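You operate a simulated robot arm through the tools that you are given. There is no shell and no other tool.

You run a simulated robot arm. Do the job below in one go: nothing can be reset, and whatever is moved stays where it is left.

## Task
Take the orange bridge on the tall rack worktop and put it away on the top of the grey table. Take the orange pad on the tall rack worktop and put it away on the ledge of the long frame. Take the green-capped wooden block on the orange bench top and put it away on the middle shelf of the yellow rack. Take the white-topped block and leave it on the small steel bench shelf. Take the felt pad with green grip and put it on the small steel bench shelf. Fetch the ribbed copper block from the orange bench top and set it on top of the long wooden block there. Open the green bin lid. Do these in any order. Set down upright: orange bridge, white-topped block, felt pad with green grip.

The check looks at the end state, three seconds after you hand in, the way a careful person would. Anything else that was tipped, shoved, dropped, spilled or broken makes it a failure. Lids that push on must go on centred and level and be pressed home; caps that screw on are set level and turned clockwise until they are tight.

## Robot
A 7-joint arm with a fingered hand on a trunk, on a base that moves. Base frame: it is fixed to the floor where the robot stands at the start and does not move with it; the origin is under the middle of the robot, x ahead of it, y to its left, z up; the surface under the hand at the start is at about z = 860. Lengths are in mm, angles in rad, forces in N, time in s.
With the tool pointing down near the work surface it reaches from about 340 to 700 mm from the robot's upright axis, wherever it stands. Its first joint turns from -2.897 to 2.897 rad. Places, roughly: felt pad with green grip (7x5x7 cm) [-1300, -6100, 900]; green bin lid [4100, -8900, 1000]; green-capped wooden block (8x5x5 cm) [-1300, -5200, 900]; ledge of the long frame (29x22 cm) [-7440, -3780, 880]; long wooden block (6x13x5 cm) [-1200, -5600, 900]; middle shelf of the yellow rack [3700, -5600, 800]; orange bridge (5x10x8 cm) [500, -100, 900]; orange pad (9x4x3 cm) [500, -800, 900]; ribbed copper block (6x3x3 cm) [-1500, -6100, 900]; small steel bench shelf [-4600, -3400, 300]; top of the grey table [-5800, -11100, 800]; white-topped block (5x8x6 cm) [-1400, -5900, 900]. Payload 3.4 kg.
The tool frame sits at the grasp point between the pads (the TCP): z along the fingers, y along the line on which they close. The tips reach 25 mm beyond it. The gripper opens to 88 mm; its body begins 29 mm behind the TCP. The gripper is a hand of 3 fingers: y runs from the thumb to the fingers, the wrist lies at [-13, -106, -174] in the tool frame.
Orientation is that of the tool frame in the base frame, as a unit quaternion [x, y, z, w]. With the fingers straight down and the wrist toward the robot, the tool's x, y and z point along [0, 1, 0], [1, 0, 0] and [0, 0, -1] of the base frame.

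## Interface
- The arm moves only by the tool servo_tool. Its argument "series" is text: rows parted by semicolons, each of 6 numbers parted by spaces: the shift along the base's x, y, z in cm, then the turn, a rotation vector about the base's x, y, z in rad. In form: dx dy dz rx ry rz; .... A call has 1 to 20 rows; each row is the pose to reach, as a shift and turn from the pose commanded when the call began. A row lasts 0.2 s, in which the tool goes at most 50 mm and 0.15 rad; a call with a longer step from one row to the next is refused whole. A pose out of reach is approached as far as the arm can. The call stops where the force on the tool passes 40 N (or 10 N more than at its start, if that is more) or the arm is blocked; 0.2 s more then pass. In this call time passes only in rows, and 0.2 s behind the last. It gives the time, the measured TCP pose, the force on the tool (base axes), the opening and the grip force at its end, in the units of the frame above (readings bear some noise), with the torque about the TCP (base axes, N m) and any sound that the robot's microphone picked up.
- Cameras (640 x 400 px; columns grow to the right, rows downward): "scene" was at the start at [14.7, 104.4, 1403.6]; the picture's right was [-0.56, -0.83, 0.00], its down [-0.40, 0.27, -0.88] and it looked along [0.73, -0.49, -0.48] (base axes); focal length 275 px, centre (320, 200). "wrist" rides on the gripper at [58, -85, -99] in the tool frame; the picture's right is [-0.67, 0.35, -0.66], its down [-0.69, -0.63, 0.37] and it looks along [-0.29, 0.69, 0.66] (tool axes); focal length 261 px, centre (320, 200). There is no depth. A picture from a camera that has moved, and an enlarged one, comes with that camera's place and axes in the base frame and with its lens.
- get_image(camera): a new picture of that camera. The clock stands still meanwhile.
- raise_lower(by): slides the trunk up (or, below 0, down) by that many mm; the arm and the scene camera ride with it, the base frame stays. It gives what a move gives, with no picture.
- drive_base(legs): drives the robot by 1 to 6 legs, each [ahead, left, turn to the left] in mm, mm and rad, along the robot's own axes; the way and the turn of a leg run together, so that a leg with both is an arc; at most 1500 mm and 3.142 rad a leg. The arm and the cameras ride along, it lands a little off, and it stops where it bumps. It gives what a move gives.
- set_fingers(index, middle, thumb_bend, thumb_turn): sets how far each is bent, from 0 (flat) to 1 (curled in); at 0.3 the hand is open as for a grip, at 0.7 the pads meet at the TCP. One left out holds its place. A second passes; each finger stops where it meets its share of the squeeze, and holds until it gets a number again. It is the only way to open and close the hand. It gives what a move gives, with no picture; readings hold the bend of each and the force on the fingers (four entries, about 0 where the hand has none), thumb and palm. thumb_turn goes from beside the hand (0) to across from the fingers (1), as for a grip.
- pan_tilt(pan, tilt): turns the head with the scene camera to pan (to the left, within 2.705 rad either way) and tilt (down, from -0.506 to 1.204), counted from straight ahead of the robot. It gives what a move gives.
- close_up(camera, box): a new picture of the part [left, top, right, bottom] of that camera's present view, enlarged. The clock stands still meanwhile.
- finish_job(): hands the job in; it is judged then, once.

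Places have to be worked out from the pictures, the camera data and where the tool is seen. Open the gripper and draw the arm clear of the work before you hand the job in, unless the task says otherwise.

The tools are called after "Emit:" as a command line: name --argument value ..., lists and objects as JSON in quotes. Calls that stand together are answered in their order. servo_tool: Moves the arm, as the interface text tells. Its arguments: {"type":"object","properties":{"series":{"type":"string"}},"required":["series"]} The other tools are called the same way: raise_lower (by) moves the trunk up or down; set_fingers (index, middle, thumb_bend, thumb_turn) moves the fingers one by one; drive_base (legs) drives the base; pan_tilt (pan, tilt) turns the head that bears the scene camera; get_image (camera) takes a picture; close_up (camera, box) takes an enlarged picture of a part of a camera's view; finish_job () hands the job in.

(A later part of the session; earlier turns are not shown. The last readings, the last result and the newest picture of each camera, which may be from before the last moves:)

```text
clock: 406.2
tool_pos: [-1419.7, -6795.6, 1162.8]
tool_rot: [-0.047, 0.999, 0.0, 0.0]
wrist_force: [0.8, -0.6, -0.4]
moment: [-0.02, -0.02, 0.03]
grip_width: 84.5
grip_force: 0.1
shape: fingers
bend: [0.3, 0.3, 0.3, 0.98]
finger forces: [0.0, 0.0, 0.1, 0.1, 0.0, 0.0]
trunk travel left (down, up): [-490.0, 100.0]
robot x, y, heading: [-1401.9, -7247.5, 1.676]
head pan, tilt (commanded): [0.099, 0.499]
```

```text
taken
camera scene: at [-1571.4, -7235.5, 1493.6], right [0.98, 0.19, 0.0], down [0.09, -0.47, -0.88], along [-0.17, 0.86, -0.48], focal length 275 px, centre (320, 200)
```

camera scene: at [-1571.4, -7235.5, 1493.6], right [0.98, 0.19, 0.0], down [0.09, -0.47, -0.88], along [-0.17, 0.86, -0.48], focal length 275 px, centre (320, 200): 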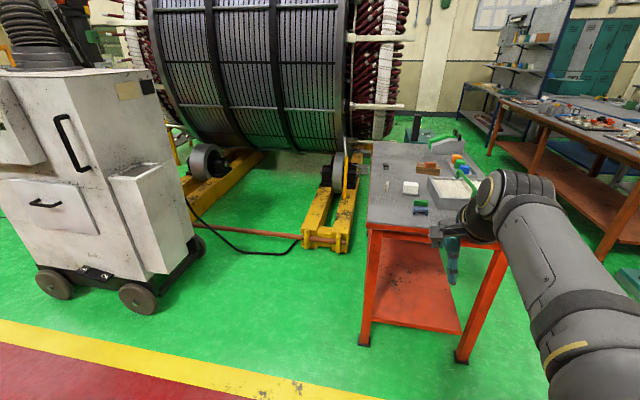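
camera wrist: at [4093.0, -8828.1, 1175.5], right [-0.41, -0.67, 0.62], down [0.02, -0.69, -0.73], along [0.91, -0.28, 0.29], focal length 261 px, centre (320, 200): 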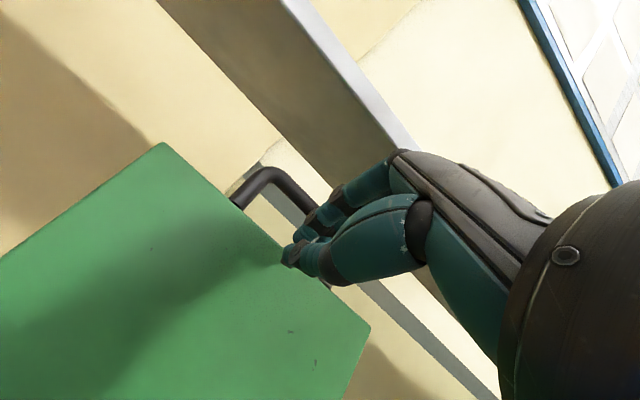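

I zoom in on the bench top to see the white-topped block and the felt pad.

Emit:
close_up --camera "scene" --box '[360, 130, 520, 250]'

```text
3.33 times, centred on (440, 190) of scene
camera zoom: at [-1571.4, -7235.5, 1493.6], right [0.98, 0.19, 0.0], down [0.09, -0.47, -0.88], along [-0.17, 0.86, -0.48], focal length 918 px, centre (-80, 233)
```

zoom: 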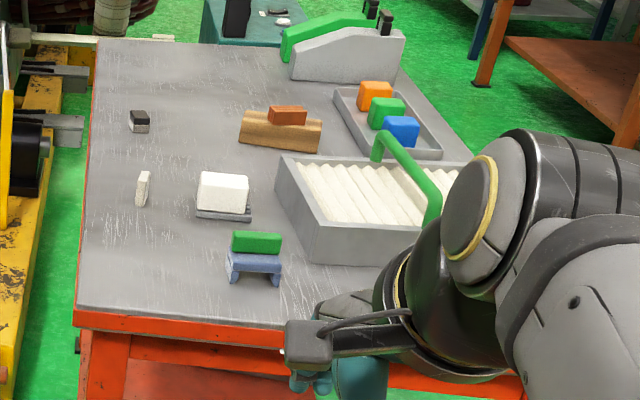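

Both items and the copper-on-wood stack look fine. Before grasping I want to see the small steel bench shelf to choose a suitable grasp, so I drive west along the walkway to view it.

Emit:
drive_base --legs '[[0, 0, 1.47], [1450, -60, 0], [1450, -60, 0]]'

Emit:
pan_tilt --pan -1.4 --tilt 0.25

Emit:
get_image --camera "scene"

```text
clock: 423.8
tool_pos: [-4726.2, -7294.7, 1163.7]
tool_rot: [0.734, -0.679, 0.0, 0.0]
wrist_force: [0.1, -0.7, -0.9]
moment: [-0.03, 0.0, 0.01]
grip_width: 84.2
grip_force: 0.1
shape: fingers
bend: [0.3, 0.3, 0.3, 0.98]
finger forces: [0.0, 0.1, 0.0, 0.0, 0.0, 0.1]
trunk travel left (down, up): [-490.0, 100.0]
robot x, y, heading: [-4273.8, -7282.7, -3.057]
head pan, tilt (commanded): [0.099, 0.499]
```

```text
clock: 425.4
tool_pos: [-4727.3, -7295.0, 1163.9]
tool_rot: [0.735, -0.679, 0.0, -0.001]
wrist_force: [0.7, -0.3, 0.6]
moment: [-0.03, 0.01, 0.01]
grip_width: 84.6
grip_force: 0.1
shape: fingers
bend: [0.3, 0.3, 0.3, 0.98]
finger forces: [0.0, 0.1, 0.0, 0.0, 0.0, 0.0]
trunk travel left (down, up): [-490.0, 100.0]
robot x, y, heading: [-4273.0, -7283.3, -3.062]
head pan, tilt (commanded): [-1.4, 0.25]
```

```text
taken
camera scene: at [-4226.0, -7348.5, 1516.7], right [0.97, 0.25, 0.0], down [0.06, -0.24, -0.97], along [-0.24, 0.94, -0.25], focal length 275 px, centre (320, 200)
```

scene: 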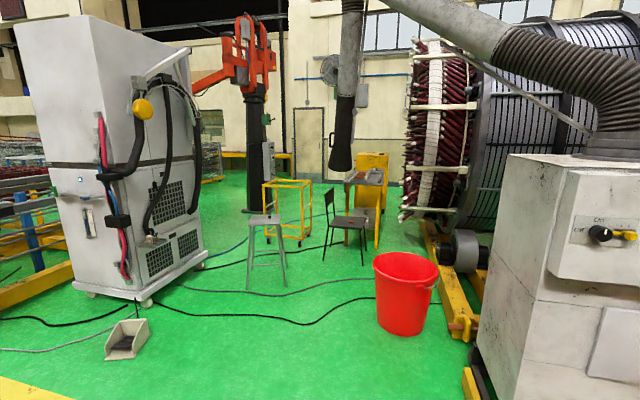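

Emit:
close_up --camera "scene" --box '[240, 130, 440, 290]'

```text
2.50 times, centred on (340, 210) of scene
camera zoom: at [-4226.0, -7348.5, 1516.7], right [0.97, 0.25, 0.0], down [0.06, -0.24, -0.97], along [-0.24, 0.94, -0.25], focal length 688 px, centre (270, 175)
```

zoom: 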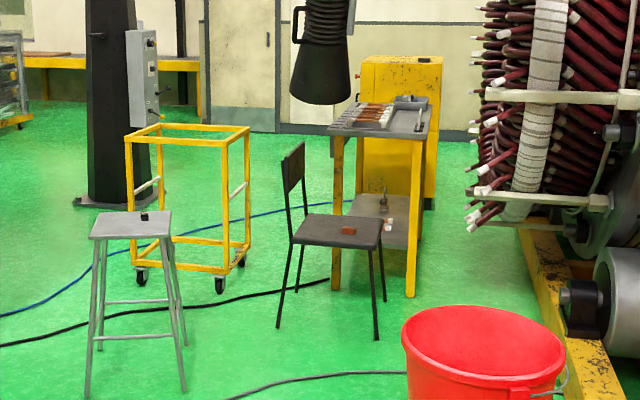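

The small steel bench stands at about x −4790…−4330, y −3930…−2870, with its shelf near z 280; a chair blocks its south side, a bucket and the stator its east side, so it must be approached from the west. I go back to the orange bench for the felt pad first.

Emit:
drive_base --legs '[[-1450, 0, 0], [-1450, 0, 0], [0, 0, -1.65]]'

```text
clock: 443.7
tool_pos: [-1302.1, -6582.3, 1163.4]
tool_rot: [0.018, 1.0, -0.001, 0.001]
wrist_force: [-0.1, 0.3, 0.4]
moment: [0.02, 0.03, 0.03]
grip_width: 84.3
grip_force: 0.1
shape: fingers
bend: [0.3, 0.3, 0.3, 0.98]
finger forces: [0.0, 0.0, 0.0, 0.0, 0.0, 0.1]
trunk travel left (down, up): [-490.0, 100.0]
robot x, y, heading: [-1343.4, -7033.9, 1.535]
head pan, tilt (commanded): [-1.4, 0.25]
```

I roll up to the bench's south edge opposite the felt pad and look with the wrist camera.

Emit:
drive_base --legs '[[0, 0, 0.035], [420, 45, 0]]'

Emit:
get_image --camera "wrist"

Emit:
pan_tilt --pan 0.0 --tilt 0.65

Emit:
get_image --camera "scene"

```text
clock: 446.7
tool_pos: [-1356.8, -6153.4, 1162.8]
tool_rot: [0.005, 1.0, 0.0, 0.001]
wrist_force: [0.6, -0.2, -0.1]
moment: [0.0, -0.01, 0.0]
grip_width: 84.6
grip_force: 0.1
shape: fingers
bend: [0.3, 0.3, 0.3, 0.98]
finger forces: [0.1, 0.0, 0.0, 0.1, 0.0, 0.0]
trunk travel left (down, up): [-490.0, 100.0]
robot x, y, heading: [-1384.5, -6605.0, 1.563]
head pan, tilt (commanded): [-1.4, 0.25]
```

```text
taken
camera wrist: at [-1416.1, -6237.7, 1262.3], right [0.67, 0.34, 0.66], down [0.68, -0.64, -0.36], along [0.29, 0.69, -0.66], focal length 261 px, centre (320, 200)
```

wrist: 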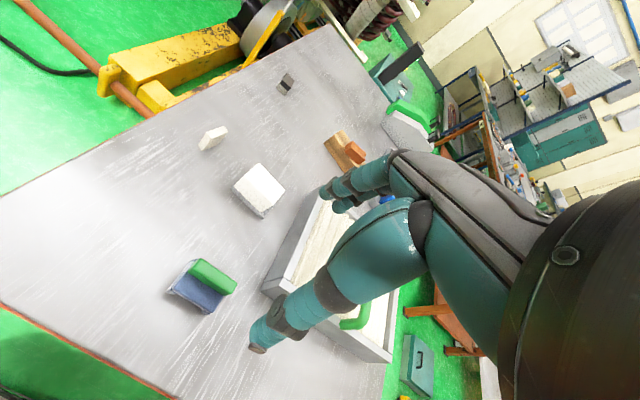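

```text
clock: 448.2
tool_pos: [-1355.8, -6153.9, 1163.7]
tool_rot: [0.005, 1.0, 0.0, 0.0]
wrist_force: [-0.1, -0.7, 0.1]
moment: [-0.01, 0.0, -0.01]
grip_width: 84.3
grip_force: 0.1
shape: fingers
bend: [0.3, 0.3, 0.3, 0.98]
finger forces: [0.0, 0.0, 0.0, 0.0, 0.0, 0.0]
trunk travel left (down, up): [-490.0, 100.0]
robot x, y, heading: [-1383.7, -6607.7, 1.565]
head pan, tilt (commanded): [0.0, 0.649]
```

```text
taken
camera scene: at [-1544.1, -6580.2, 1480.3], right [1.0, -0.01, 0.0], down [-0.01, -0.6, -0.8], along [0.01, 0.8, -0.6], focal length 275 px, centre (320, 200)
```

scene: 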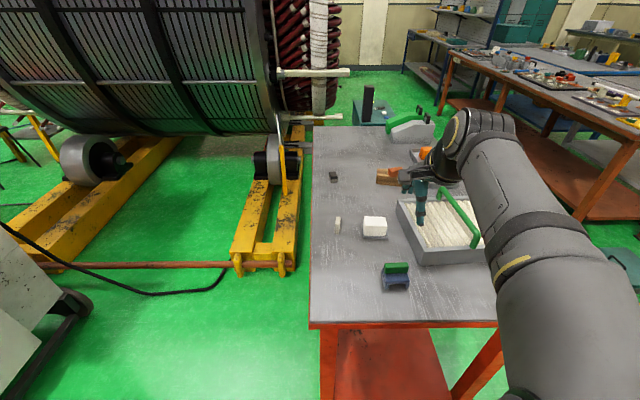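

Both items are clearly visible. I zoom both cameras onto them.

Emit:
close_up --camera "wrist" --box '[140, 110, 340, 330]'

Emit:
close_up --camera "scene" --box '[310, 190, 450, 310]'

```text
1.82 times, centred on (240, 220) of wrist
camera zoom: at [-1416.1, -6238.0, 1262.5], right [0.67, 0.34, 0.66], down [0.68, -0.64, -0.36], along [0.29, 0.69, -0.66], focal length 474 px, centre (466, 164)
```

zoom: 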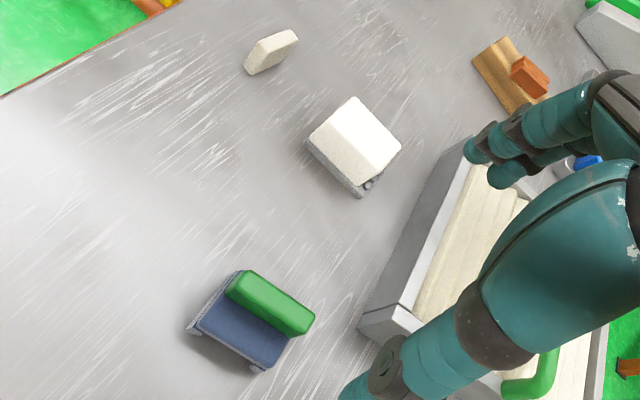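

```text
3.33 times, centred on (380, 250) of scene
camera zoom: at [-1544.1, -6580.2, 1480.3], right [1.0, -0.01, 0.0], down [-0.01, -0.6, -0.8], along [0.01, 0.8, -0.6], focal length 918 px, centre (120, 33)
```

zoom: 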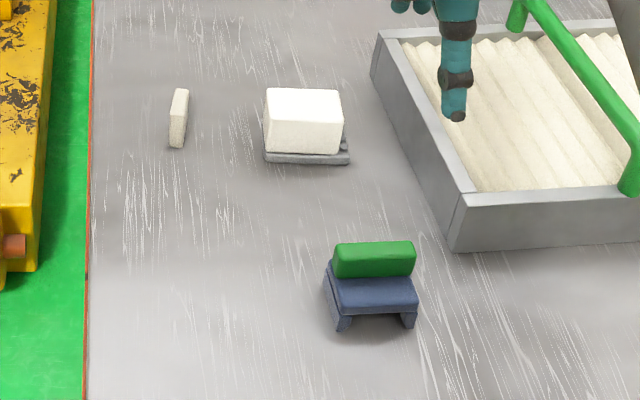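

The felt pad's green grip triangulates to a top centre of (−1346, −6123, 930), about 18 mm thick in y, 56 mm long, turned +0.07 rad; the pad's top is near z 893. I move over it and come down to just above.

Emit:
servo_tool --series "0.5 1.5 -4 0 0 0.08; 1.05 3.1 -8 0 0 0.08; 1.05 3.1 -12 0 0 0.08; 1.05 3.1 -16 0 0 0.08; 1.05 3.1 -19.5 0 0 0.08"

Emit:
get_image --camera "wrist"

```text
clock: 449.4
tool_pos: [-1347.7, -6123.4, 964.0]
tool_rot: [-0.035, 0.999, 0.0, 0.002]
wrist_force: [-1.5, 0.1, 0.2]
moment: [0.03, 0.02, 0.04]
grip_width: 84.7
grip_force: 0.1
shape: fingers
bend: [0.3, 0.3, 0.3, 0.98]
finger forces: [0.1, 0.0, 0.0, 0.0, 0.0, 0.1]
trunk travel left (down, up): [-490.0, 100.0]
robot x, y, heading: [-1385.7, -6605.9, 1.566]
head pan, tilt (commanded): [0.0, 0.649]
```

```text
taken
camera wrist: at [-1400.1, -6212.3, 1064.4], right [0.64, 0.39, 0.66], down [0.73, -0.58, -0.36], along [0.24, 0.71, -0.66], focal length 261 px, centre (320, 200)
```

wrist: 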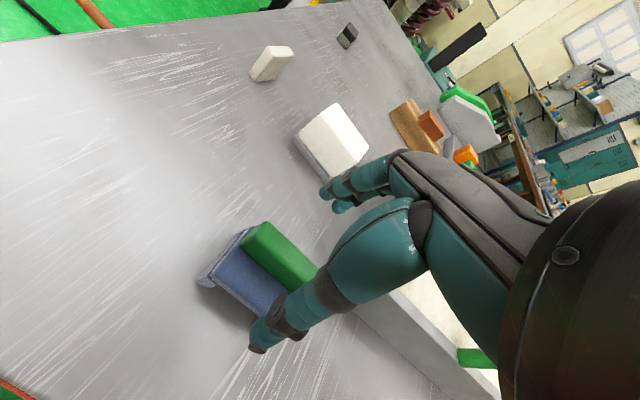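

Aligned on the grip. I lower to z ≈ 923.

Emit:
servo_tool --series "0 0 -1.5 0 0 0; 0 0 -3 0 0 0; 0 0 -3.7 0 0 0; 0 0 -4.1 0 0 0"

Emit:
get_image --camera "wrist"

```text
clock: 450.4
tool_pos: [-1346.7, -6123.6, 925.2]
tool_rot: [-0.035, 0.999, 0.0, 0.001]
wrist_force: [0.2, 0.2, -0.6]
moment: [0.0, 0.02, 0.0]
grip_width: 84.3
grip_force: 0.0
shape: fingers
bend: [0.3, 0.3, 0.3, 0.98]
finger forces: [0.0, 0.1, 0.1, 0.1, 0.0, 0.0]
trunk travel left (down, up): [-490.0, 100.0]
robot x, y, heading: [-1386.1, -6608.0, 1.562]
head pan, tilt (commanded): [0.0, 0.649]
```

```text
taken
camera wrist: at [-1399.6, -6212.4, 1025.5], right [0.64, 0.39, 0.66], down [0.73, -0.58, -0.36], along [0.24, 0.71, -0.66], focal length 261 px, centre (320, 200)
```

wrist: 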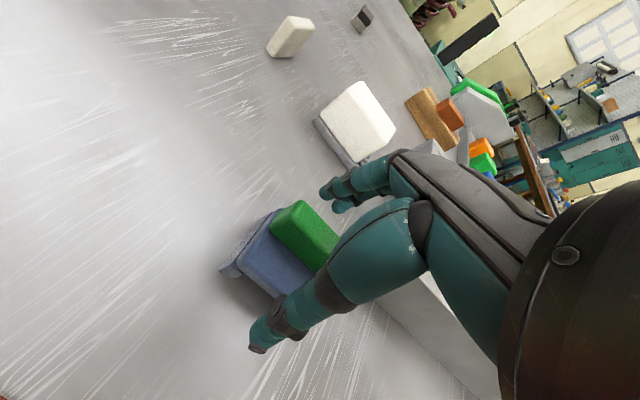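

Clear of the pad. I close on the green grip.

Emit:
set_fingers --index 0.75 --middle 0.75 --thumb_bend 0.75

Emit:
get_image --camera "wrist"

```text
clock: 451.4
tool_pos: [-1346.7, -6123.3, 926.8]
tool_rot: [-0.035, 0.999, -0.001, 0.001]
wrist_force: [0.0, -1.1, 1.6]
moment: [-0.05, 0.0, 0.01]
grip_width: 10.5
grip_force: 13.0
shape: fingers
bend: [0.73, 0.73, 0.64, 0.95]
finger forces: [8.5, 4.7, 0.0, 0.1, 13.7, 0.1]
trunk travel left (down, up): [-490.0, 100.0]
robot x, y, heading: [-1382.7, -6602.2, 1.566]
head pan, tilt (commanded): [0.0, 0.649]
```

```text
taken
camera wrist: at [-1399.6, -6212.5, 1025.7], right [0.64, 0.39, 0.66], down [0.73, -0.58, -0.36], along [0.24, 0.71, -0.66], focal length 261 px, centre (320, 200)
```

wrist: 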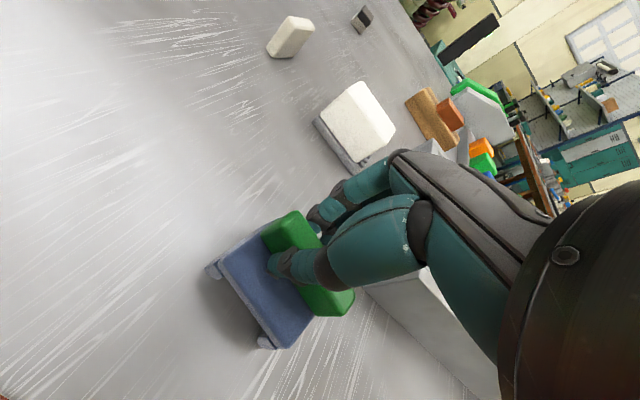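

The grip is held, though the fingers nearly reached their set bend. I command a little more bend for a surer hold, then lift slightly.

Emit:
set_fingers --index 0.85 --middle 0.85 --thumb_bend 0.8

Emit:
servo_tool --series "0 0 0.5 0 0 0; 0 0 1.5 0 0 0; 0 0 3 0 0 0; 0 0 5 0 0 0"

Emit:
get_image --camera "wrist"

```text
clock: 452.4
tool_pos: [-1345.9, -6123.8, 926.1]
tool_rot: [-0.034, 0.999, 0.0, 0.001]
wrist_force: [0.0, 0.3, 0.5]
moment: [-0.05, -0.05, 0.0]
grip_width: 10.7
grip_force: 24.5
shape: fingers
bend: [0.75, 0.83, 0.63, 0.91]
finger forces: [11.8, 12.4, 0.0, 0.0, 24.5, 0.0]
trunk travel left (down, up): [-490.0, 100.0]
robot x, y, heading: [-1385.0, -6601.2, 1.559]
head pan, tilt (commanded): [0.0, 0.649]
```

```text
clock: 453.4
tool_pos: [-1347.1, -6123.6, 978.2]
tool_rot: [-0.035, 0.999, 0.0, 0.001]
wrist_force: [-0.4, 0.3, -1.1]
moment: [-0.02, -0.04, -0.02]
grip_width: 10.7
grip_force: 23.9
shape: fingers
bend: [0.75, 0.83, 0.63, 0.91]
finger forces: [12.7, 11.0, 0.0, 0.0, 24.2, 0.0]
trunk travel left (down, up): [-490.0, 100.0]
robot x, y, heading: [-1385.5, -6605.4, 1.561]
head pan, tilt (commanded): [0.0, 0.649]
```

```text
taken
camera wrist: at [-1399.4, -6211.6, 1076.8], right [0.64, 0.39, 0.66], down [0.73, -0.58, -0.36], along [0.24, 0.71, -0.66], focal length 261 px, centre (320, 200)
```

wrist: 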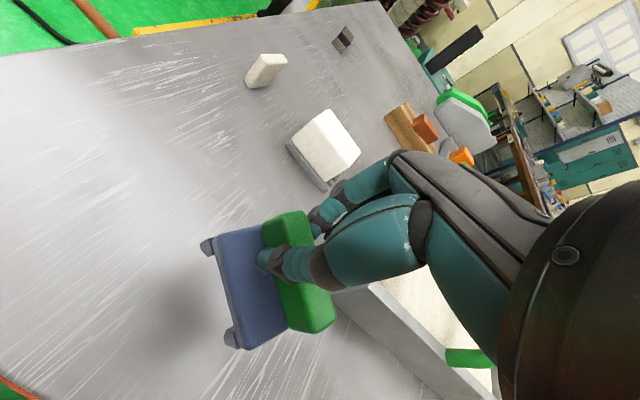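

It has twisted a bit in yaw in the grip but came up. I check its level with the scene camera.

Emit:
servo_tool --series "0 0 3 0 0 0; 0 0 6 0 0 0; 0 0 9 0 0 0"

Emit:
close_up --camera "scene" --box '[330, 170, 490, 290]'

Emit:
close_up --camera "wrist" --box '[180, 190, 350, 360]'

```text
clock: 454.2
tool_pos: [-1345.2, -6122.0, 1068.9]
tool_rot: [-0.035, 0.999, 0.0, 0.002]
wrist_force: [0.0, -0.8, -0.5]
moment: [0.0, 0.0, 0.01]
grip_width: 10.9
grip_force: 24.7
shape: fingers
bend: [0.75, 0.83, 0.64, 0.9]
finger forces: [12.8, 11.5, 0.0, 0.1, 24.8, 0.0]
trunk travel left (down, up): [-490.0, 100.0]
robot x, y, heading: [-1382.6, -6606.4, 1.562]
head pan, tilt (commanded): [0.0, 0.649]
```

```text
3.33 times, centred on (410, 230) of scene
camera zoom: at [-1544.1, -6580.2, 1480.2], right [1.0, -0.01, 0.0], down [-0.01, -0.6, -0.8], along [0.01, 0.8, -0.6], focal length 918 px, centre (20, 100)
```

zoom: 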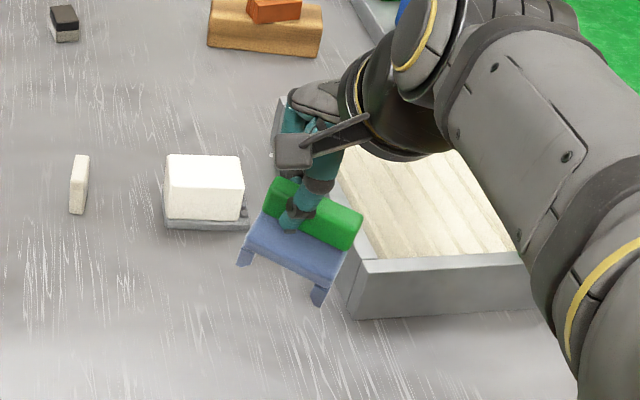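

```text
2.35 times, centred on (265, 275) of wrist
camera zoom: at [-1398.3, -6211.1, 1168.2], right [0.64, 0.39, 0.66], down [0.73, -0.58, -0.36], along [0.24, 0.71, -0.66], focal length 613 px, centre (449, 24)
```

zoom: 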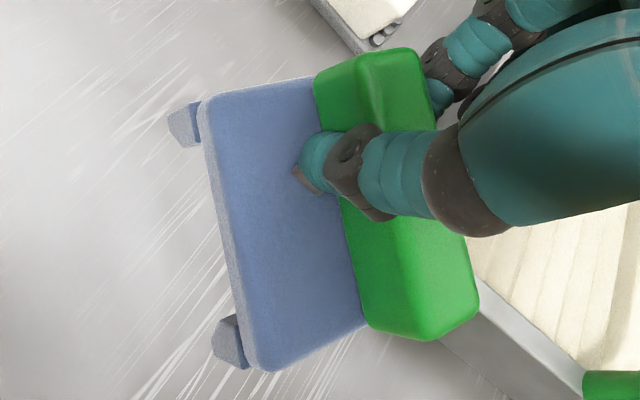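

The pad hangs nearly level (feet heights within 5 mm), yawed about −0.6 rad, bottom about 68 mm below the tool point. I carry it off: back to the walkway, turn west and drive.

Emit:
drive_base --legs '[[-420, 0, 0], [0, 0, 1.575], [1450, 0, 0], [1450, 0, 0]]'

```text
clock: 474.3
tool_pos: [-4768.0, -7098.6, 1069.5]
tool_rot: [0.746, -0.667, 0.0, 0.001]
wrist_force: [-0.4, -0.8, -0.7]
moment: [-0.02, 0.06, -0.02]
grip_width: 9.5
grip_force: 17.3
shape: fingers
bend: [0.75, 0.85, 0.66, 0.93]
finger forces: [14.9, 2.2, 0.1, 0.0, 16.9, 0.1]
trunk travel left (down, up): [-490.0, 100.0]
robot x, y, heading: [-4282.5, -7122.8, -3.112]
head pan, tilt (commanded): [0.0, 0.649]
```

The middle finger's force has dropped. I check the hold.

Emit:
close_up --camera "wrist" --box '[180, 190, 350, 360]'

```text
2.35 times, centred on (265, 275) of wrist
camera zoom: at [-4677.8, -7146.8, 1167.9], right [-0.42, 0.63, 0.66], down [0.55, 0.75, -0.36], along [-0.72, 0.21, -0.66], focal length 613 px, centre (449, 24)
```

zoom: 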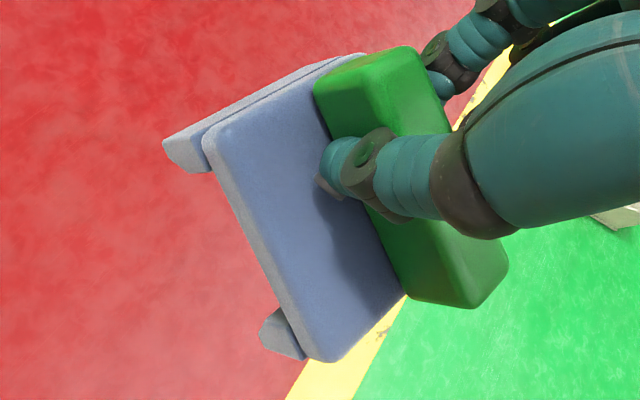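

The pad has shifted slightly in the hand. I tighten the fingers to steady it.

Emit:
set_fingers --index 0.9 --middle 1.0 --thumb_bend 0.85

Emit:
close_up --camera "wrist" --box '[180, 190, 350, 360]'

Emit:
pan_tilt --pan 0.0 --tilt 0.65

Emit:
close_up --camera "scene" --box '[330, 170, 490, 290]'

```text
clock: 475.3
tool_pos: [-4768.5, -7099.1, 1068.2]
tool_rot: [0.745, -0.667, -0.001, 0.0]
wrist_force: [-0.5, 0.2, -0.7]
moment: [0.0, -0.01, -0.01]
grip_width: 9.6
grip_force: 15.4
shape: fingers
bend: [0.75, 1.0, 0.72, 0.96]
finger forces: [15.2, 0.0, 0.0, 0.0, 15.1, 0.0]
trunk travel left (down, up): [-490.0, 100.0]
robot x, y, heading: [-4285.6, -7119.6, -3.111]
head pan, tilt (commanded): [0.0, 0.649]
```

```text
2.35 times, centred on (265, 275) of wrist
camera zoom: at [-4677.7, -7146.8, 1167.9], right [-0.42, 0.63, 0.66], down [0.55, 0.75, -0.36], along [-0.72, 0.21, -0.66], focal length 613 px, centre (449, 24)
```

zoom: 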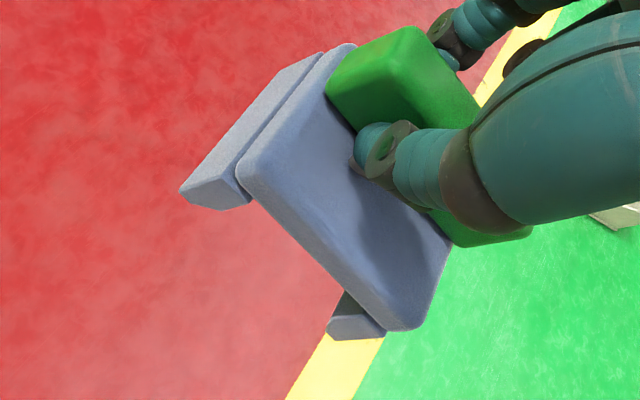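

```text
clock: 475.9
tool_pos: [-4769.2, -7098.5, 1068.4]
tool_rot: [0.746, -0.666, 0.0, -0.001]
wrist_force: [-0.1, -0.4, -1.8]
moment: [0.01, 0.0, 0.03]
grip_width: 9.8
grip_force: 15.2
shape: fingers
bend: [0.75, 1.0, 0.72, 0.96]
finger forces: [15.0, 0.0, 0.0, 0.1, 15.0, 0.0]
trunk travel left (down, up): [-490.0, 100.0]
robot x, y, heading: [-4280.8, -7121.4, -3.111]
head pan, tilt (commanded): [0.0, 0.649]
```

```text
3.33 times, centred on (410, 230) of scene
camera zoom: at [-4306.8, -7280.4, 1480.2], right [-0.03, 1.0, 0.0], down [0.6, 0.02, -0.8], along [-0.8, -0.03, -0.6], focal length 918 px, centre (20, 100)
```

zoom: 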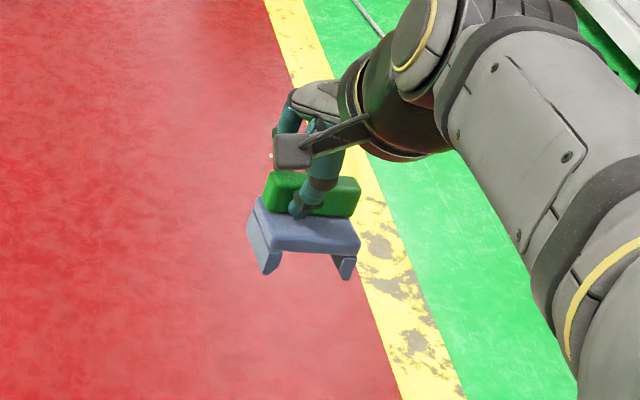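

After tightening, the pad turned back square and is level (feet within 6 mm), now pinched between index and thumb at 15 N. I leave the fingers as they are and go on gently: west a bit, then turn north to view the route to the steel bench.

Emit:
drive_base --legs '[[650, 0, 0], [620, 0, 0], [0, 0, -0.8], [0, 0, -0.8]]'

Emit:
close_up --camera "wrist" --box '[180, 190, 350, 360]'

Emit:
pan_tilt --pan 0.0 --tilt 0.3

Emit:
get_image --camera "scene"

```text
clock: 486.9
tool_pos: [-5508.9, -6664.7, 1069.4]
tool_rot: [-0.023, 1.0, 0.0, 0.0]
wrist_force: [0.4, 0.1, -0.8]
moment: [0.01, 0.01, -0.04]
grip_width: 9.2
grip_force: 15.2
shape: fingers
bend: [0.75, 1.0, 0.72, 0.96]
finger forces: [14.9, 0.0, 0.0, 0.0, 14.8, 0.0]
trunk travel left (down, up): [-490.0, 100.0]
robot x, y, heading: [-5561.1, -7148.0, 1.541]
head pan, tilt (commanded): [0.0, 0.649]
```

```text
2.35 times, centred on (265, 275) of wrist
camera zoom: at [-5563.3, -6752.0, 1167.9], right [0.65, 0.38, 0.66], down [0.72, -0.6, -0.36], along [0.25, 0.71, -0.66], focal length 613 px, centre (449, 24)
```

zoom: 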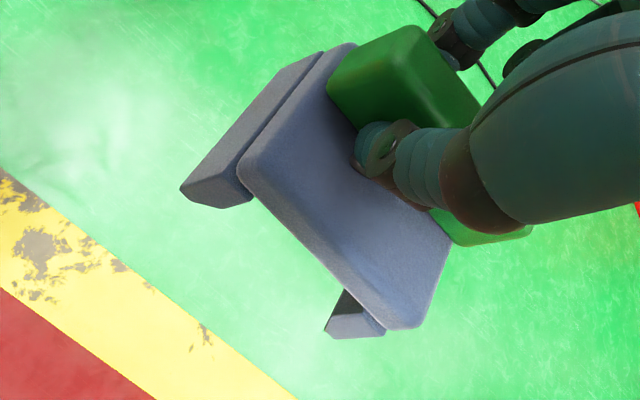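

```text
clock: 487.7
tool_pos: [-5508.8, -6665.2, 1068.6]
tool_rot: [-0.024, 1.0, 0.0, 0.0]
wrist_force: [0.9, 0.2, -1.1]
moment: [-0.01, 0.01, 0.0]
grip_width: 9.2
grip_force: 14.9
shape: fingers
bend: [0.75, 1.0, 0.72, 0.96]
finger forces: [14.8, 0.1, 0.1, 0.0, 14.9, 0.0]
trunk travel left (down, up): [-490.0, 100.0]
robot x, y, heading: [-5556.2, -7144.1, 1.542]
head pan, tilt (commanded): [0.0, 0.3]
```

```text
taken
camera scene: at [-5717.5, -7111.1, 1511.9], right [1.0, -0.03, 0.0], down [-0.01, -0.3, -0.95], along [0.03, 0.95, -0.3], focal length 275 px, centre (320, 200)
```

scene: 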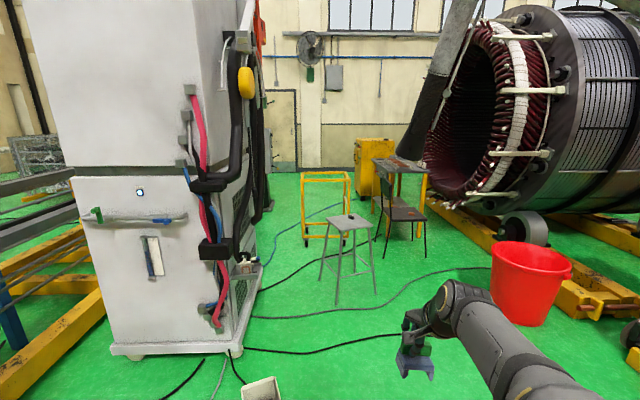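

The pad is steady. I zoom in on the passage between the white cabinet and the stool, which I must drive through.

Emit:
close_up --camera "scene" --box '[220, 200, 440, 340]'

Emit:
pan_tilt --pan 0.1 --tilt 0.6

Emit:
get_image --camera "scene"

```text
2.86 times, centred on (330, 270) of scene
camera zoom: at [-5717.5, -7111.1, 1511.9], right [1.0, -0.03, 0.0], down [-0.01, -0.3, -0.95], along [0.03, 0.95, -0.3], focal length 787 px, centre (291, 0)
```

zoom: 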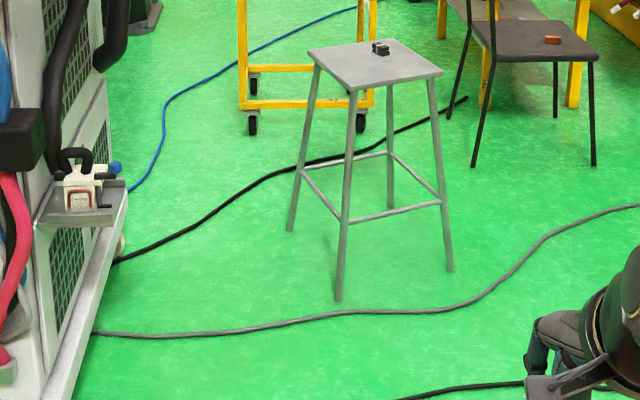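

```text
clock: 488.5
tool_pos: [-5508.7, -6664.7, 1068.8]
tool_rot: [-0.024, 1.0, 0.001, 0.001]
wrist_force: [0.1, -0.2, -1.3]
moment: [0.03, -0.03, -0.01]
grip_width: 9.4
grip_force: 14.7
shape: fingers
bend: [0.75, 1.0, 0.72, 0.96]
finger forces: [14.9, 0.0, 0.0, 0.0, 14.8, 0.0]
trunk travel left (down, up): [-490.0, 100.0]
robot x, y, heading: [-5557.4, -7148.7, 1.534]
head pan, tilt (commanded): [0.099, 0.6]
```

```text
taken
camera scene: at [-5726.4, -7116.2, 1484.6], right [1.0, 0.07, 0.0], down [0.04, -0.56, -0.83], along [-0.06, 0.82, -0.56], focal length 275 px, centre (320, 200)
```

scene: 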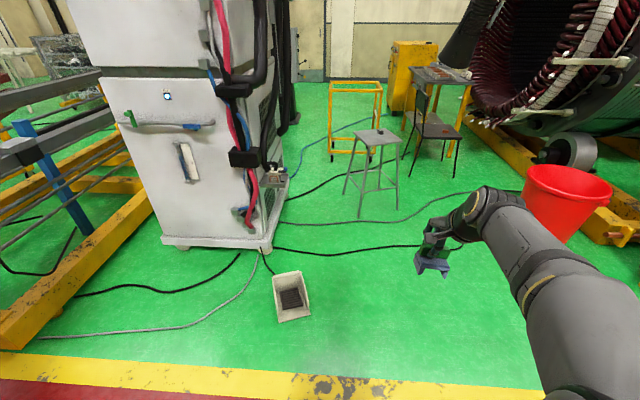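

The passage between cabinet and stool is only some 570 mm wide, so I need to know my own base's size. I look down at it.

Emit:
pan_tilt --pan 1.57 --tilt 1.2

Emit:
get_image --camera "scene"

Emit:
pan_tilt --pan 0.4 --tilt 1.2

Emit:
get_image --camera "scene"

Emit:
pan_tilt --pan -1.57 --tilt 1.2

Emit:
get_image --camera "scene"

```text
clock: 490.1
tool_pos: [-5508.1, -6663.0, 1068.4]
tool_rot: [-0.024, 1.0, 0.0, 0.0]
wrist_force: [0.5, 0.2, -1.6]
moment: [-0.01, 0.0, -0.01]
grip_width: 9.5
grip_force: 14.4
shape: fingers
bend: [0.75, 1.0, 0.72, 0.96]
finger forces: [15.0, 0.0, 0.0, 0.0, 14.8, 0.0]
trunk travel left (down, up): [-490.0, 100.0]
robot x, y, heading: [-5559.1, -7146.5, 1.542]
head pan, tilt (commanded): [1.571, 1.201]
```

```text
taken
camera scene: at [-5776.4, -7202.6, 1439.9], right [0.03, 1.0, 0.0], down [0.93, -0.03, -0.36], along [-0.36, 0.01, -0.93], focal length 275 px, centre (320, 200)
```

scene: 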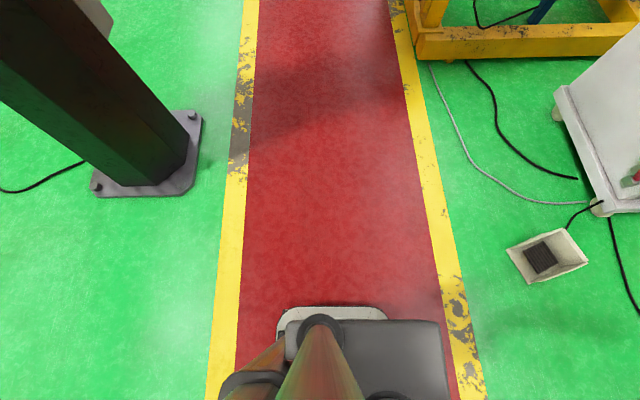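

```text
clock: 491.4
tool_pos: [-5508.9, -6665.9, 1068.4]
tool_rot: [-0.024, 1.0, 0.0, 0.001]
wrist_force: [0.5, -0.1, -0.6]
moment: [-0.02, 0.02, -0.03]
grip_width: 9.1
grip_force: 14.9
shape: fingers
bend: [0.75, 1.0, 0.72, 0.96]
finger forces: [14.9, 0.1, 0.0, 0.0, 14.9, 0.1]
trunk travel left (down, up): [-490.0, 100.0]
robot x, y, heading: [-5560.0, -7144.5, 1.535]
head pan, tilt (commanded): [0.4, 1.201]
```

```text
taken
camera scene: at [-5740.6, -7152.3, 1439.9], right [0.93, 0.36, 0.0], down [0.34, -0.87, -0.36], along [-0.13, 0.34, -0.93], focal length 275 px, centre (320, 200)
```

scene: 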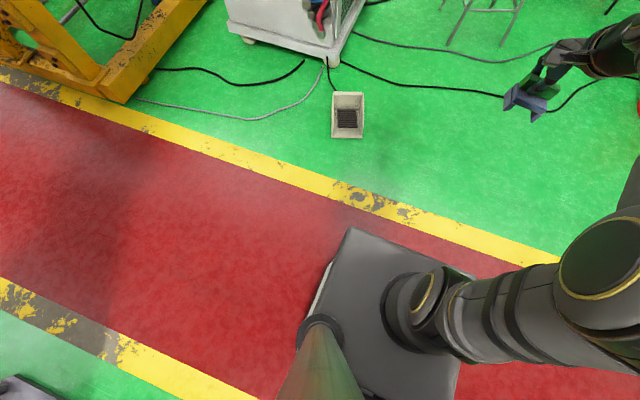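

```text
clock: 493.4
tool_pos: [-5508.9, -6665.6, 1068.7]
tool_rot: [-0.023, 1.0, 0.0, 0.0]
wrist_force: [0.1, -0.4, -1.0]
moment: [0.0, -0.02, -0.03]
grip_width: 9.1
grip_force: 15.2
shape: fingers
bend: [0.75, 1.0, 0.72, 0.96]
finger forces: [14.9, 0.0, 0.0, 0.0, 14.8, 0.0]
trunk travel left (down, up): [-490.0, 100.0]
robot x, y, heading: [-5560.6, -7146.4, 1.54]
head pan, tilt (commanded): [-1.571, 1.201]
```

```text
taken
camera scene: at [-5664.6, -7206.2, 1439.9], right [-0.03, -1.0, 0.0], down [-0.93, 0.03, -0.36], along [0.36, -0.01, -0.93], focal length 275 px, centre (320, 200)
```

scene: 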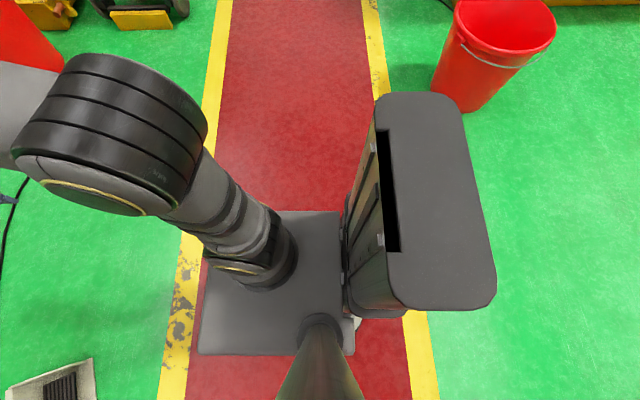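

My base measures roughly ±214 mm wide and ±250 mm long, with the mast on its left. I'll reverse north through the passage so the mast is away from the cabinet's hoses. First I turn around on the walkway.

Emit:
drive_base --legs '[[0, 0, -1.555], [0, 0, -1.556]]'

Emit:
pan_tilt --pan -2.65 --tilt 0.5

Emit:
get_image --camera "scene"

Emit:
pan_tilt --pan 2.65 --tilt 0.5

Emit:
get_image --camera "scene"

```text
clock: 501.3
tool_pos: [-5590.3, -7630.6, 1068.2]
tool_rot: [0.999, 0.045, -0.001, 0.0]
wrist_force: [0.6, -0.4, -0.4]
moment: [0.05, -0.01, -0.02]
grip_width: 8.6
grip_force: 15.0
shape: fingers
bend: [0.75, 1.0, 0.72, 0.96]
finger forces: [14.6, 0.1, 0.0, 0.0, 14.5, 0.0]
trunk travel left (down, up): [-490.0, 100.0]
robot x, y, heading: [-5562.0, -7147.9, -1.563]
head pan, tilt (commanded): [-1.571, 1.201]
```

```text
clock: 502.6
tool_pos: [-5589.6, -7630.4, 1068.1]
tool_rot: [0.999, 0.044, -0.001, 0.0]
wrist_force: [0.2, -0.2, -1.9]
moment: [-0.02, -0.02, -0.01]
grip_width: 8.4
grip_force: 14.9
shape: fingers
bend: [0.75, 1.0, 0.72, 0.96]
finger forces: [14.6, 0.0, 0.0, 0.0, 14.4, 0.1]
trunk travel left (down, up): [-490.0, 100.0]
robot x, y, heading: [-5560.7, -7149.4, -1.557]
head pan, tilt (commanded): [-2.649, 0.499]
```

```text
taken
camera scene: at [-5447.1, -7008.4, 1493.6], right [0.88, 0.48, 0.0], down [0.23, -0.42, -0.88], along [-0.42, 0.77, -0.48], focal length 275 px, centre (320, 200)
```

scene: 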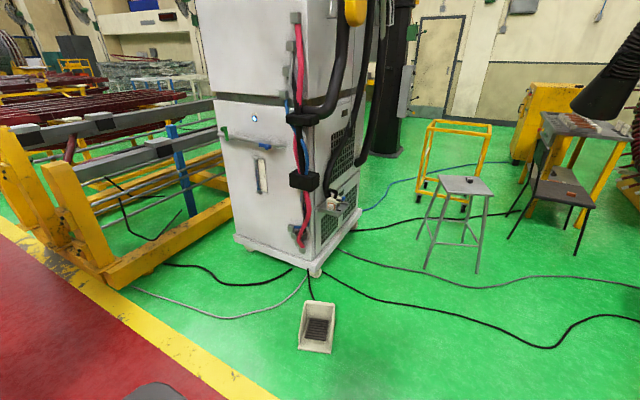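

```text
clock: 506.8
tool_pos: [-5590.7, -7629.5, 1067.9]
tool_rot: [0.999, 0.045, -0.001, -0.001]
wrist_force: [0.4, 0.2, -0.1]
moment: [0.03, -0.02, -0.01]
grip_width: 8.9
grip_force: 14.5
shape: fingers
bend: [0.75, 1.0, 0.72, 0.96]
finger forces: [14.6, 0.0, 0.0, 0.0, 14.6, 0.0]
trunk travel left (down, up): [-490.0, 100.0]
robot x, y, heading: [-5556.7, -7144.3, -1.556]
head pan, tilt (commanded): [2.649, 0.499]
```

```text
taken
camera scene: at [-5361.0, -7007.4, 1493.6], right [0.89, -0.46, 0.0], down [-0.22, -0.42, -0.88], along [0.41, 0.78, -0.48], focal length 275 px, centre (320, 200)
```

scene: 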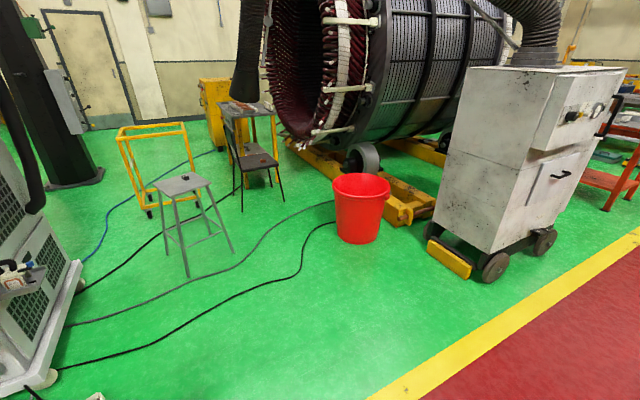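

I zoom in on the hoses beside the cabinet to know how far they stick out.

Emit:
close_up --camera "scene" --box '[0, 60, 240, 260]'

Emit:
pan_tilt --pan -2.65 --tilt 0.3

Emit:
close_up --camera "scene" --box '[200, 0, 520, 260]'

```text
2.00 times, centred on (120, 160) of scene
camera zoom: at [-5361.0, -7007.4, 1493.6], right [0.89, -0.46, 0.0], down [-0.22, -0.42, -0.88], along [0.41, 0.78, -0.48], focal length 551 px, centre (720, 280)
```

zoom: 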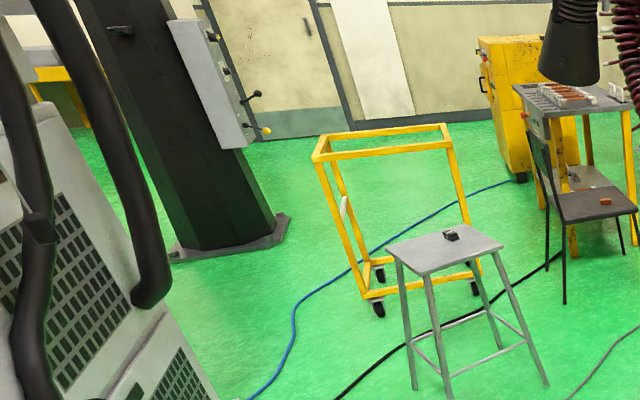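

```text
clock: 510.9
tool_pos: [-5589.8, -7630.4, 1067.9]
tool_rot: [0.999, 0.044, -0.001, 0.0]
wrist_force: [0.2, -0.4, -0.4]
moment: [0.03, -0.01, -0.02]
grip_width: 8.6
grip_force: 14.1
shape: fingers
bend: [0.75, 1.0, 0.72, 0.96]
finger forces: [14.5, 0.1, 0.0, 0.1, 14.5, 0.0]
trunk travel left (down, up): [-490.0, 100.0]
robot x, y, heading: [-5560.9, -7149.8, -1.561]
head pan, tilt (commanded): [-2.649, 0.3]
```

```text
1.54 times, centred on (360, 130) of scene
camera zoom: at [-5448.2, -7006.2, 1512.0], right [0.88, 0.48, 0.0], down [0.14, -0.26, -0.96], along [-0.46, 0.84, -0.3], focal length 424 px, centre (258, 308)
```

zoom: 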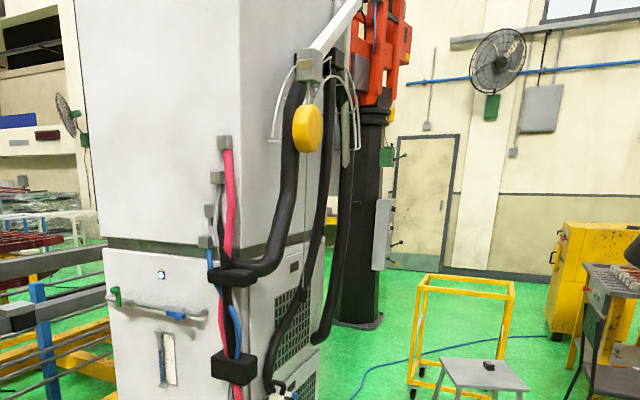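

The thick hose hangs with its lower end at about (−6057, −5353, 815), slanting out to x ≈ −5970 higher up, so I'll shift west gradually only after passing it. I reverse north in short stages, first to y ≈ −5580 at x ≈ −5600, clear of the dustpan.

Emit:
drive_base --legs '[[-900, -15, 0], [-660, -10, 0]]'

Emit:
pan_tilt --pan -2.65 --tilt 0.7

Emit:
get_image --camera "scene"

Emit:
pan_tilt --pan -1.7 --tilt 0.7

Emit:
get_image --camera "scene"

```text
clock: 518.9
tool_pos: [-5627.5, -6065.4, 1069.0]
tool_rot: [0.999, 0.042, 0.0, -0.001]
wrist_force: [0.6, 0.2, -1.6]
moment: [0.03, 0.0, -0.01]
grip_width: 8.8
grip_force: 14.6
shape: fingers
bend: [0.75, 1.0, 0.72, 0.96]
finger forces: [14.7, 0.0, 0.1, 0.0, 14.7, 0.1]
trunk travel left (down, up): [-490.0, 100.0]
robot x, y, heading: [-5594.5, -5581.7, -1.572]
head pan, tilt (commanded): [-2.649, 0.3]
```

```text
clock: 519.8
tool_pos: [-5626.6, -6065.2, 1068.8]
tool_rot: [0.999, 0.042, -0.001, 0.0]
wrist_force: [0.4, 0.7, -0.9]
moment: [-0.01, 0.0, 0.0]
grip_width: 8.5
grip_force: 14.4
shape: fingers
bend: [0.75, 1.0, 0.72, 0.96]
finger forces: [14.7, 0.1, 0.0, 0.1, 14.5, 0.0]
trunk travel left (down, up): [-490.0, 100.0]
robot x, y, heading: [-5595.3, -5580.9, -1.569]
head pan, tilt (commanded): [-2.649, 0.7]
```

```text
taken
camera scene: at [-5478.5, -5450.2, 1476.0], right [0.88, 0.48, 0.0], down [0.31, -0.57, -0.77], along [-0.37, 0.67, -0.64], focal length 275 px, centre (320, 200)
```

scene: 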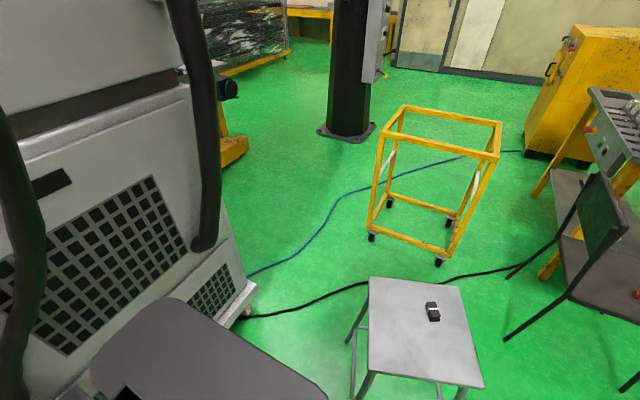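

```text
clock: 521.0
tool_pos: [-5628.2, -6066.0, 1068.0]
tool_rot: [0.999, 0.042, -0.001, 0.0]
wrist_force: [0.1, 0.8, -1.8]
moment: [-0.04, 0.0, -0.02]
grip_width: 8.4
grip_force: 14.1
shape: fingers
bend: [0.75, 1.0, 0.72, 0.96]
finger forces: [14.7, 0.0, 0.0, 0.1, 14.6, 0.0]
trunk travel left (down, up): [-490.0, 100.0]
robot x, y, heading: [-5595.1, -5582.4, -1.566]
head pan, tilt (commanded): [-1.7, 0.7]
```

```text
taken
camera scene: at [-5522.3, -5514.3, 1475.9], right [0.12, 0.99, 0.0], down [0.64, -0.08, -0.76], along [-0.76, 0.1, -0.64], focal length 275 px, centre (320, 200)
```

scene: 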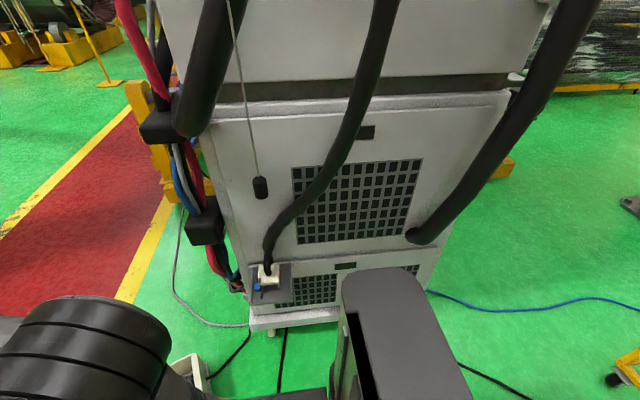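

From close up, the hanging hose is at about x −6055 (right side ≈ −6015), y −5125…−5000, above z 825; the stool's left-most foot is at (−5655, −4826). I swing the arm toward the stool side for extra clearance from the hose, then strafe west.

Emit:
servo_tool --series "4 0 0 0 0 0; 8 0 0 0 0 0; 12 0 0 0 0 0; 16 0 0 0 0 0; 20 0 0 0 0 0; 23 0.5 0 0 0 0"

Emit:
drive_base --legs '[[0, -150, 0]]'

Emit:
close_up --camera "wrist" --box '[180, 190, 350, 360]'

```text
clock: 522.4
tool_pos: [-5395.3, -6061.5, 1067.7]
tool_rot: [0.999, 0.042, -0.001, 0.0]
wrist_force: [0.4, -0.1, -1.4]
moment: [0.0, 0.0, 0.01]
grip_width: 8.4
grip_force: 14.8
shape: fingers
bend: [0.75, 1.0, 0.72, 0.96]
finger forces: [14.7, 0.1, 0.1, 0.1, 14.6, 0.0]
trunk travel left (down, up): [-490.0, 100.0]
robot x, y, heading: [-5596.4, -5583.3, -1.564]
head pan, tilt (commanded): [-1.7, 0.7]
```

```text
clock: 523.8
tool_pos: [-5540.5, -6063.0, 1066.6]
tool_rot: [0.999, 0.043, -0.001, 0.0]
wrist_force: [-0.5, 0.3, -1.2]
moment: [-0.01, 0.0, -0.03]
grip_width: 8.6
grip_force: 14.8
shape: fingers
bend: [0.75, 1.0, 0.72, 0.96]
finger forces: [14.7, 0.1, 0.0, 0.0, 14.7, 0.0]
trunk travel left (down, up): [-490.0, 100.0]
robot x, y, heading: [-5740.8, -5586.1, -1.566]
head pan, tilt (commanded): [-1.7, 0.7]
```

```text
2.35 times, centred on (265, 275) of wrist
camera zoom: at [-5490.6, -5972.2, 1167.2], right [-0.64, -0.41, 0.66], down [-0.74, 0.57, -0.36], along [-0.22, -0.72, -0.66], focal length 613 px, centre (449, 24)
```

zoom: 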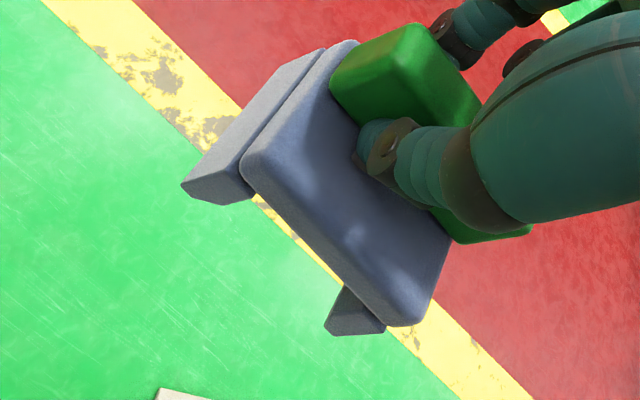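

The pad is steady. Next diagonal stage north-west past the stool's corner.

Emit:
drive_base --legs '[[-296, -108, -0.005]]'

Emit:
pan_tilt --pan -2.65 --tilt 0.85

Emit:
get_image --camera "scene"

Emit:
pan_tilt --pan 2.3 --tilt 1.0

Emit:
get_image --camera "scene"

```text
clock: 525.9
tool_pos: [-5652.9, -5765.4, 1067.1]
tool_rot: [0.999, 0.04, -0.001, 0.001]
wrist_force: [-0.5, -0.5, -0.8]
moment: [-0.01, -0.01, 0.0]
grip_width: 8.3
grip_force: 14.5
shape: fingers
bend: [0.75, 1.0, 0.72, 0.96]
finger forces: [14.6, 0.0, 0.0, 0.1, 14.6, 0.1]
trunk travel left (down, up): [-490.0, 100.0]
robot x, y, heading: [-5847.9, -5286.7, -1.569]
head pan, tilt (commanded): [-1.7, 0.7]
```

```text
clock: 527.1
tool_pos: [-5652.4, -5766.2, 1066.3]
tool_rot: [0.999, 0.041, -0.001, 0.0]
wrist_force: [0.3, -0.2, -1.4]
moment: [0.03, -0.01, -0.01]
grip_width: 8.5
grip_force: 15.0
shape: fingers
bend: [0.75, 1.0, 0.72, 0.96]
finger forces: [14.7, 0.0, 0.0, 0.0, 14.5, 0.0]
trunk travel left (down, up): [-490.0, 100.0]
robot x, y, heading: [-5848.9, -5283.9, -1.568]
head pan, tilt (commanded): [-2.649, 0.85]
```

```text
taken
camera scene: at [-5729.4, -5159.5, 1463.6], right [0.88, 0.47, 0.0], down [0.36, -0.66, -0.66], along [-0.31, 0.58, -0.75], focal length 275 px, centre (320, 200)
```

scene: 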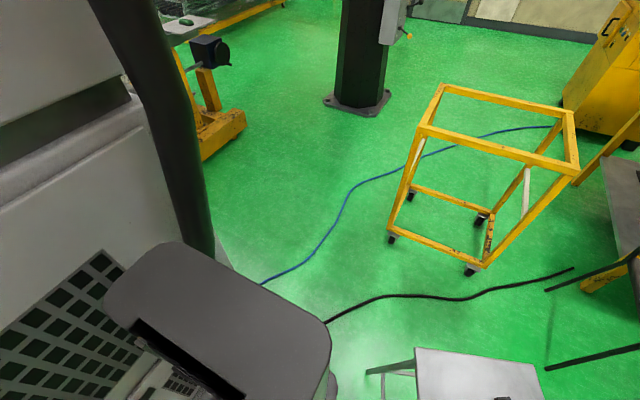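

```text
clock: 531.0
tool_pos: [-5652.9, -5764.5, 1067.6]
tool_rot: [0.999, 0.04, -0.001, 0.0]
wrist_force: [0.8, 0.3, -0.3]
moment: [-0.03, -0.01, -0.01]
grip_width: 8.1
grip_force: 14.7
shape: fingers
bend: [0.75, 1.0, 0.72, 0.96]
finger forces: [14.7, 0.1, 0.0, 0.0, 14.6, 0.0]
trunk travel left (down, up): [-490.0, 100.0]
robot x, y, heading: [-5853.9, -5288.3, -1.568]
head pan, tilt (commanded): [2.3, 1.0]
```

```text
taken
camera scene: at [-5640.4, -5181.8, 1452.5], right [0.67, -0.74, 0.0], down [-0.63, -0.56, -0.54], along [0.4, 0.36, -0.84], focal length 275 px, centre (320, 200)
```

scene: 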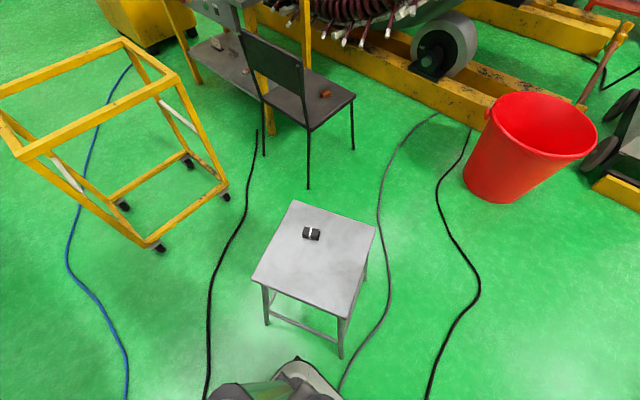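

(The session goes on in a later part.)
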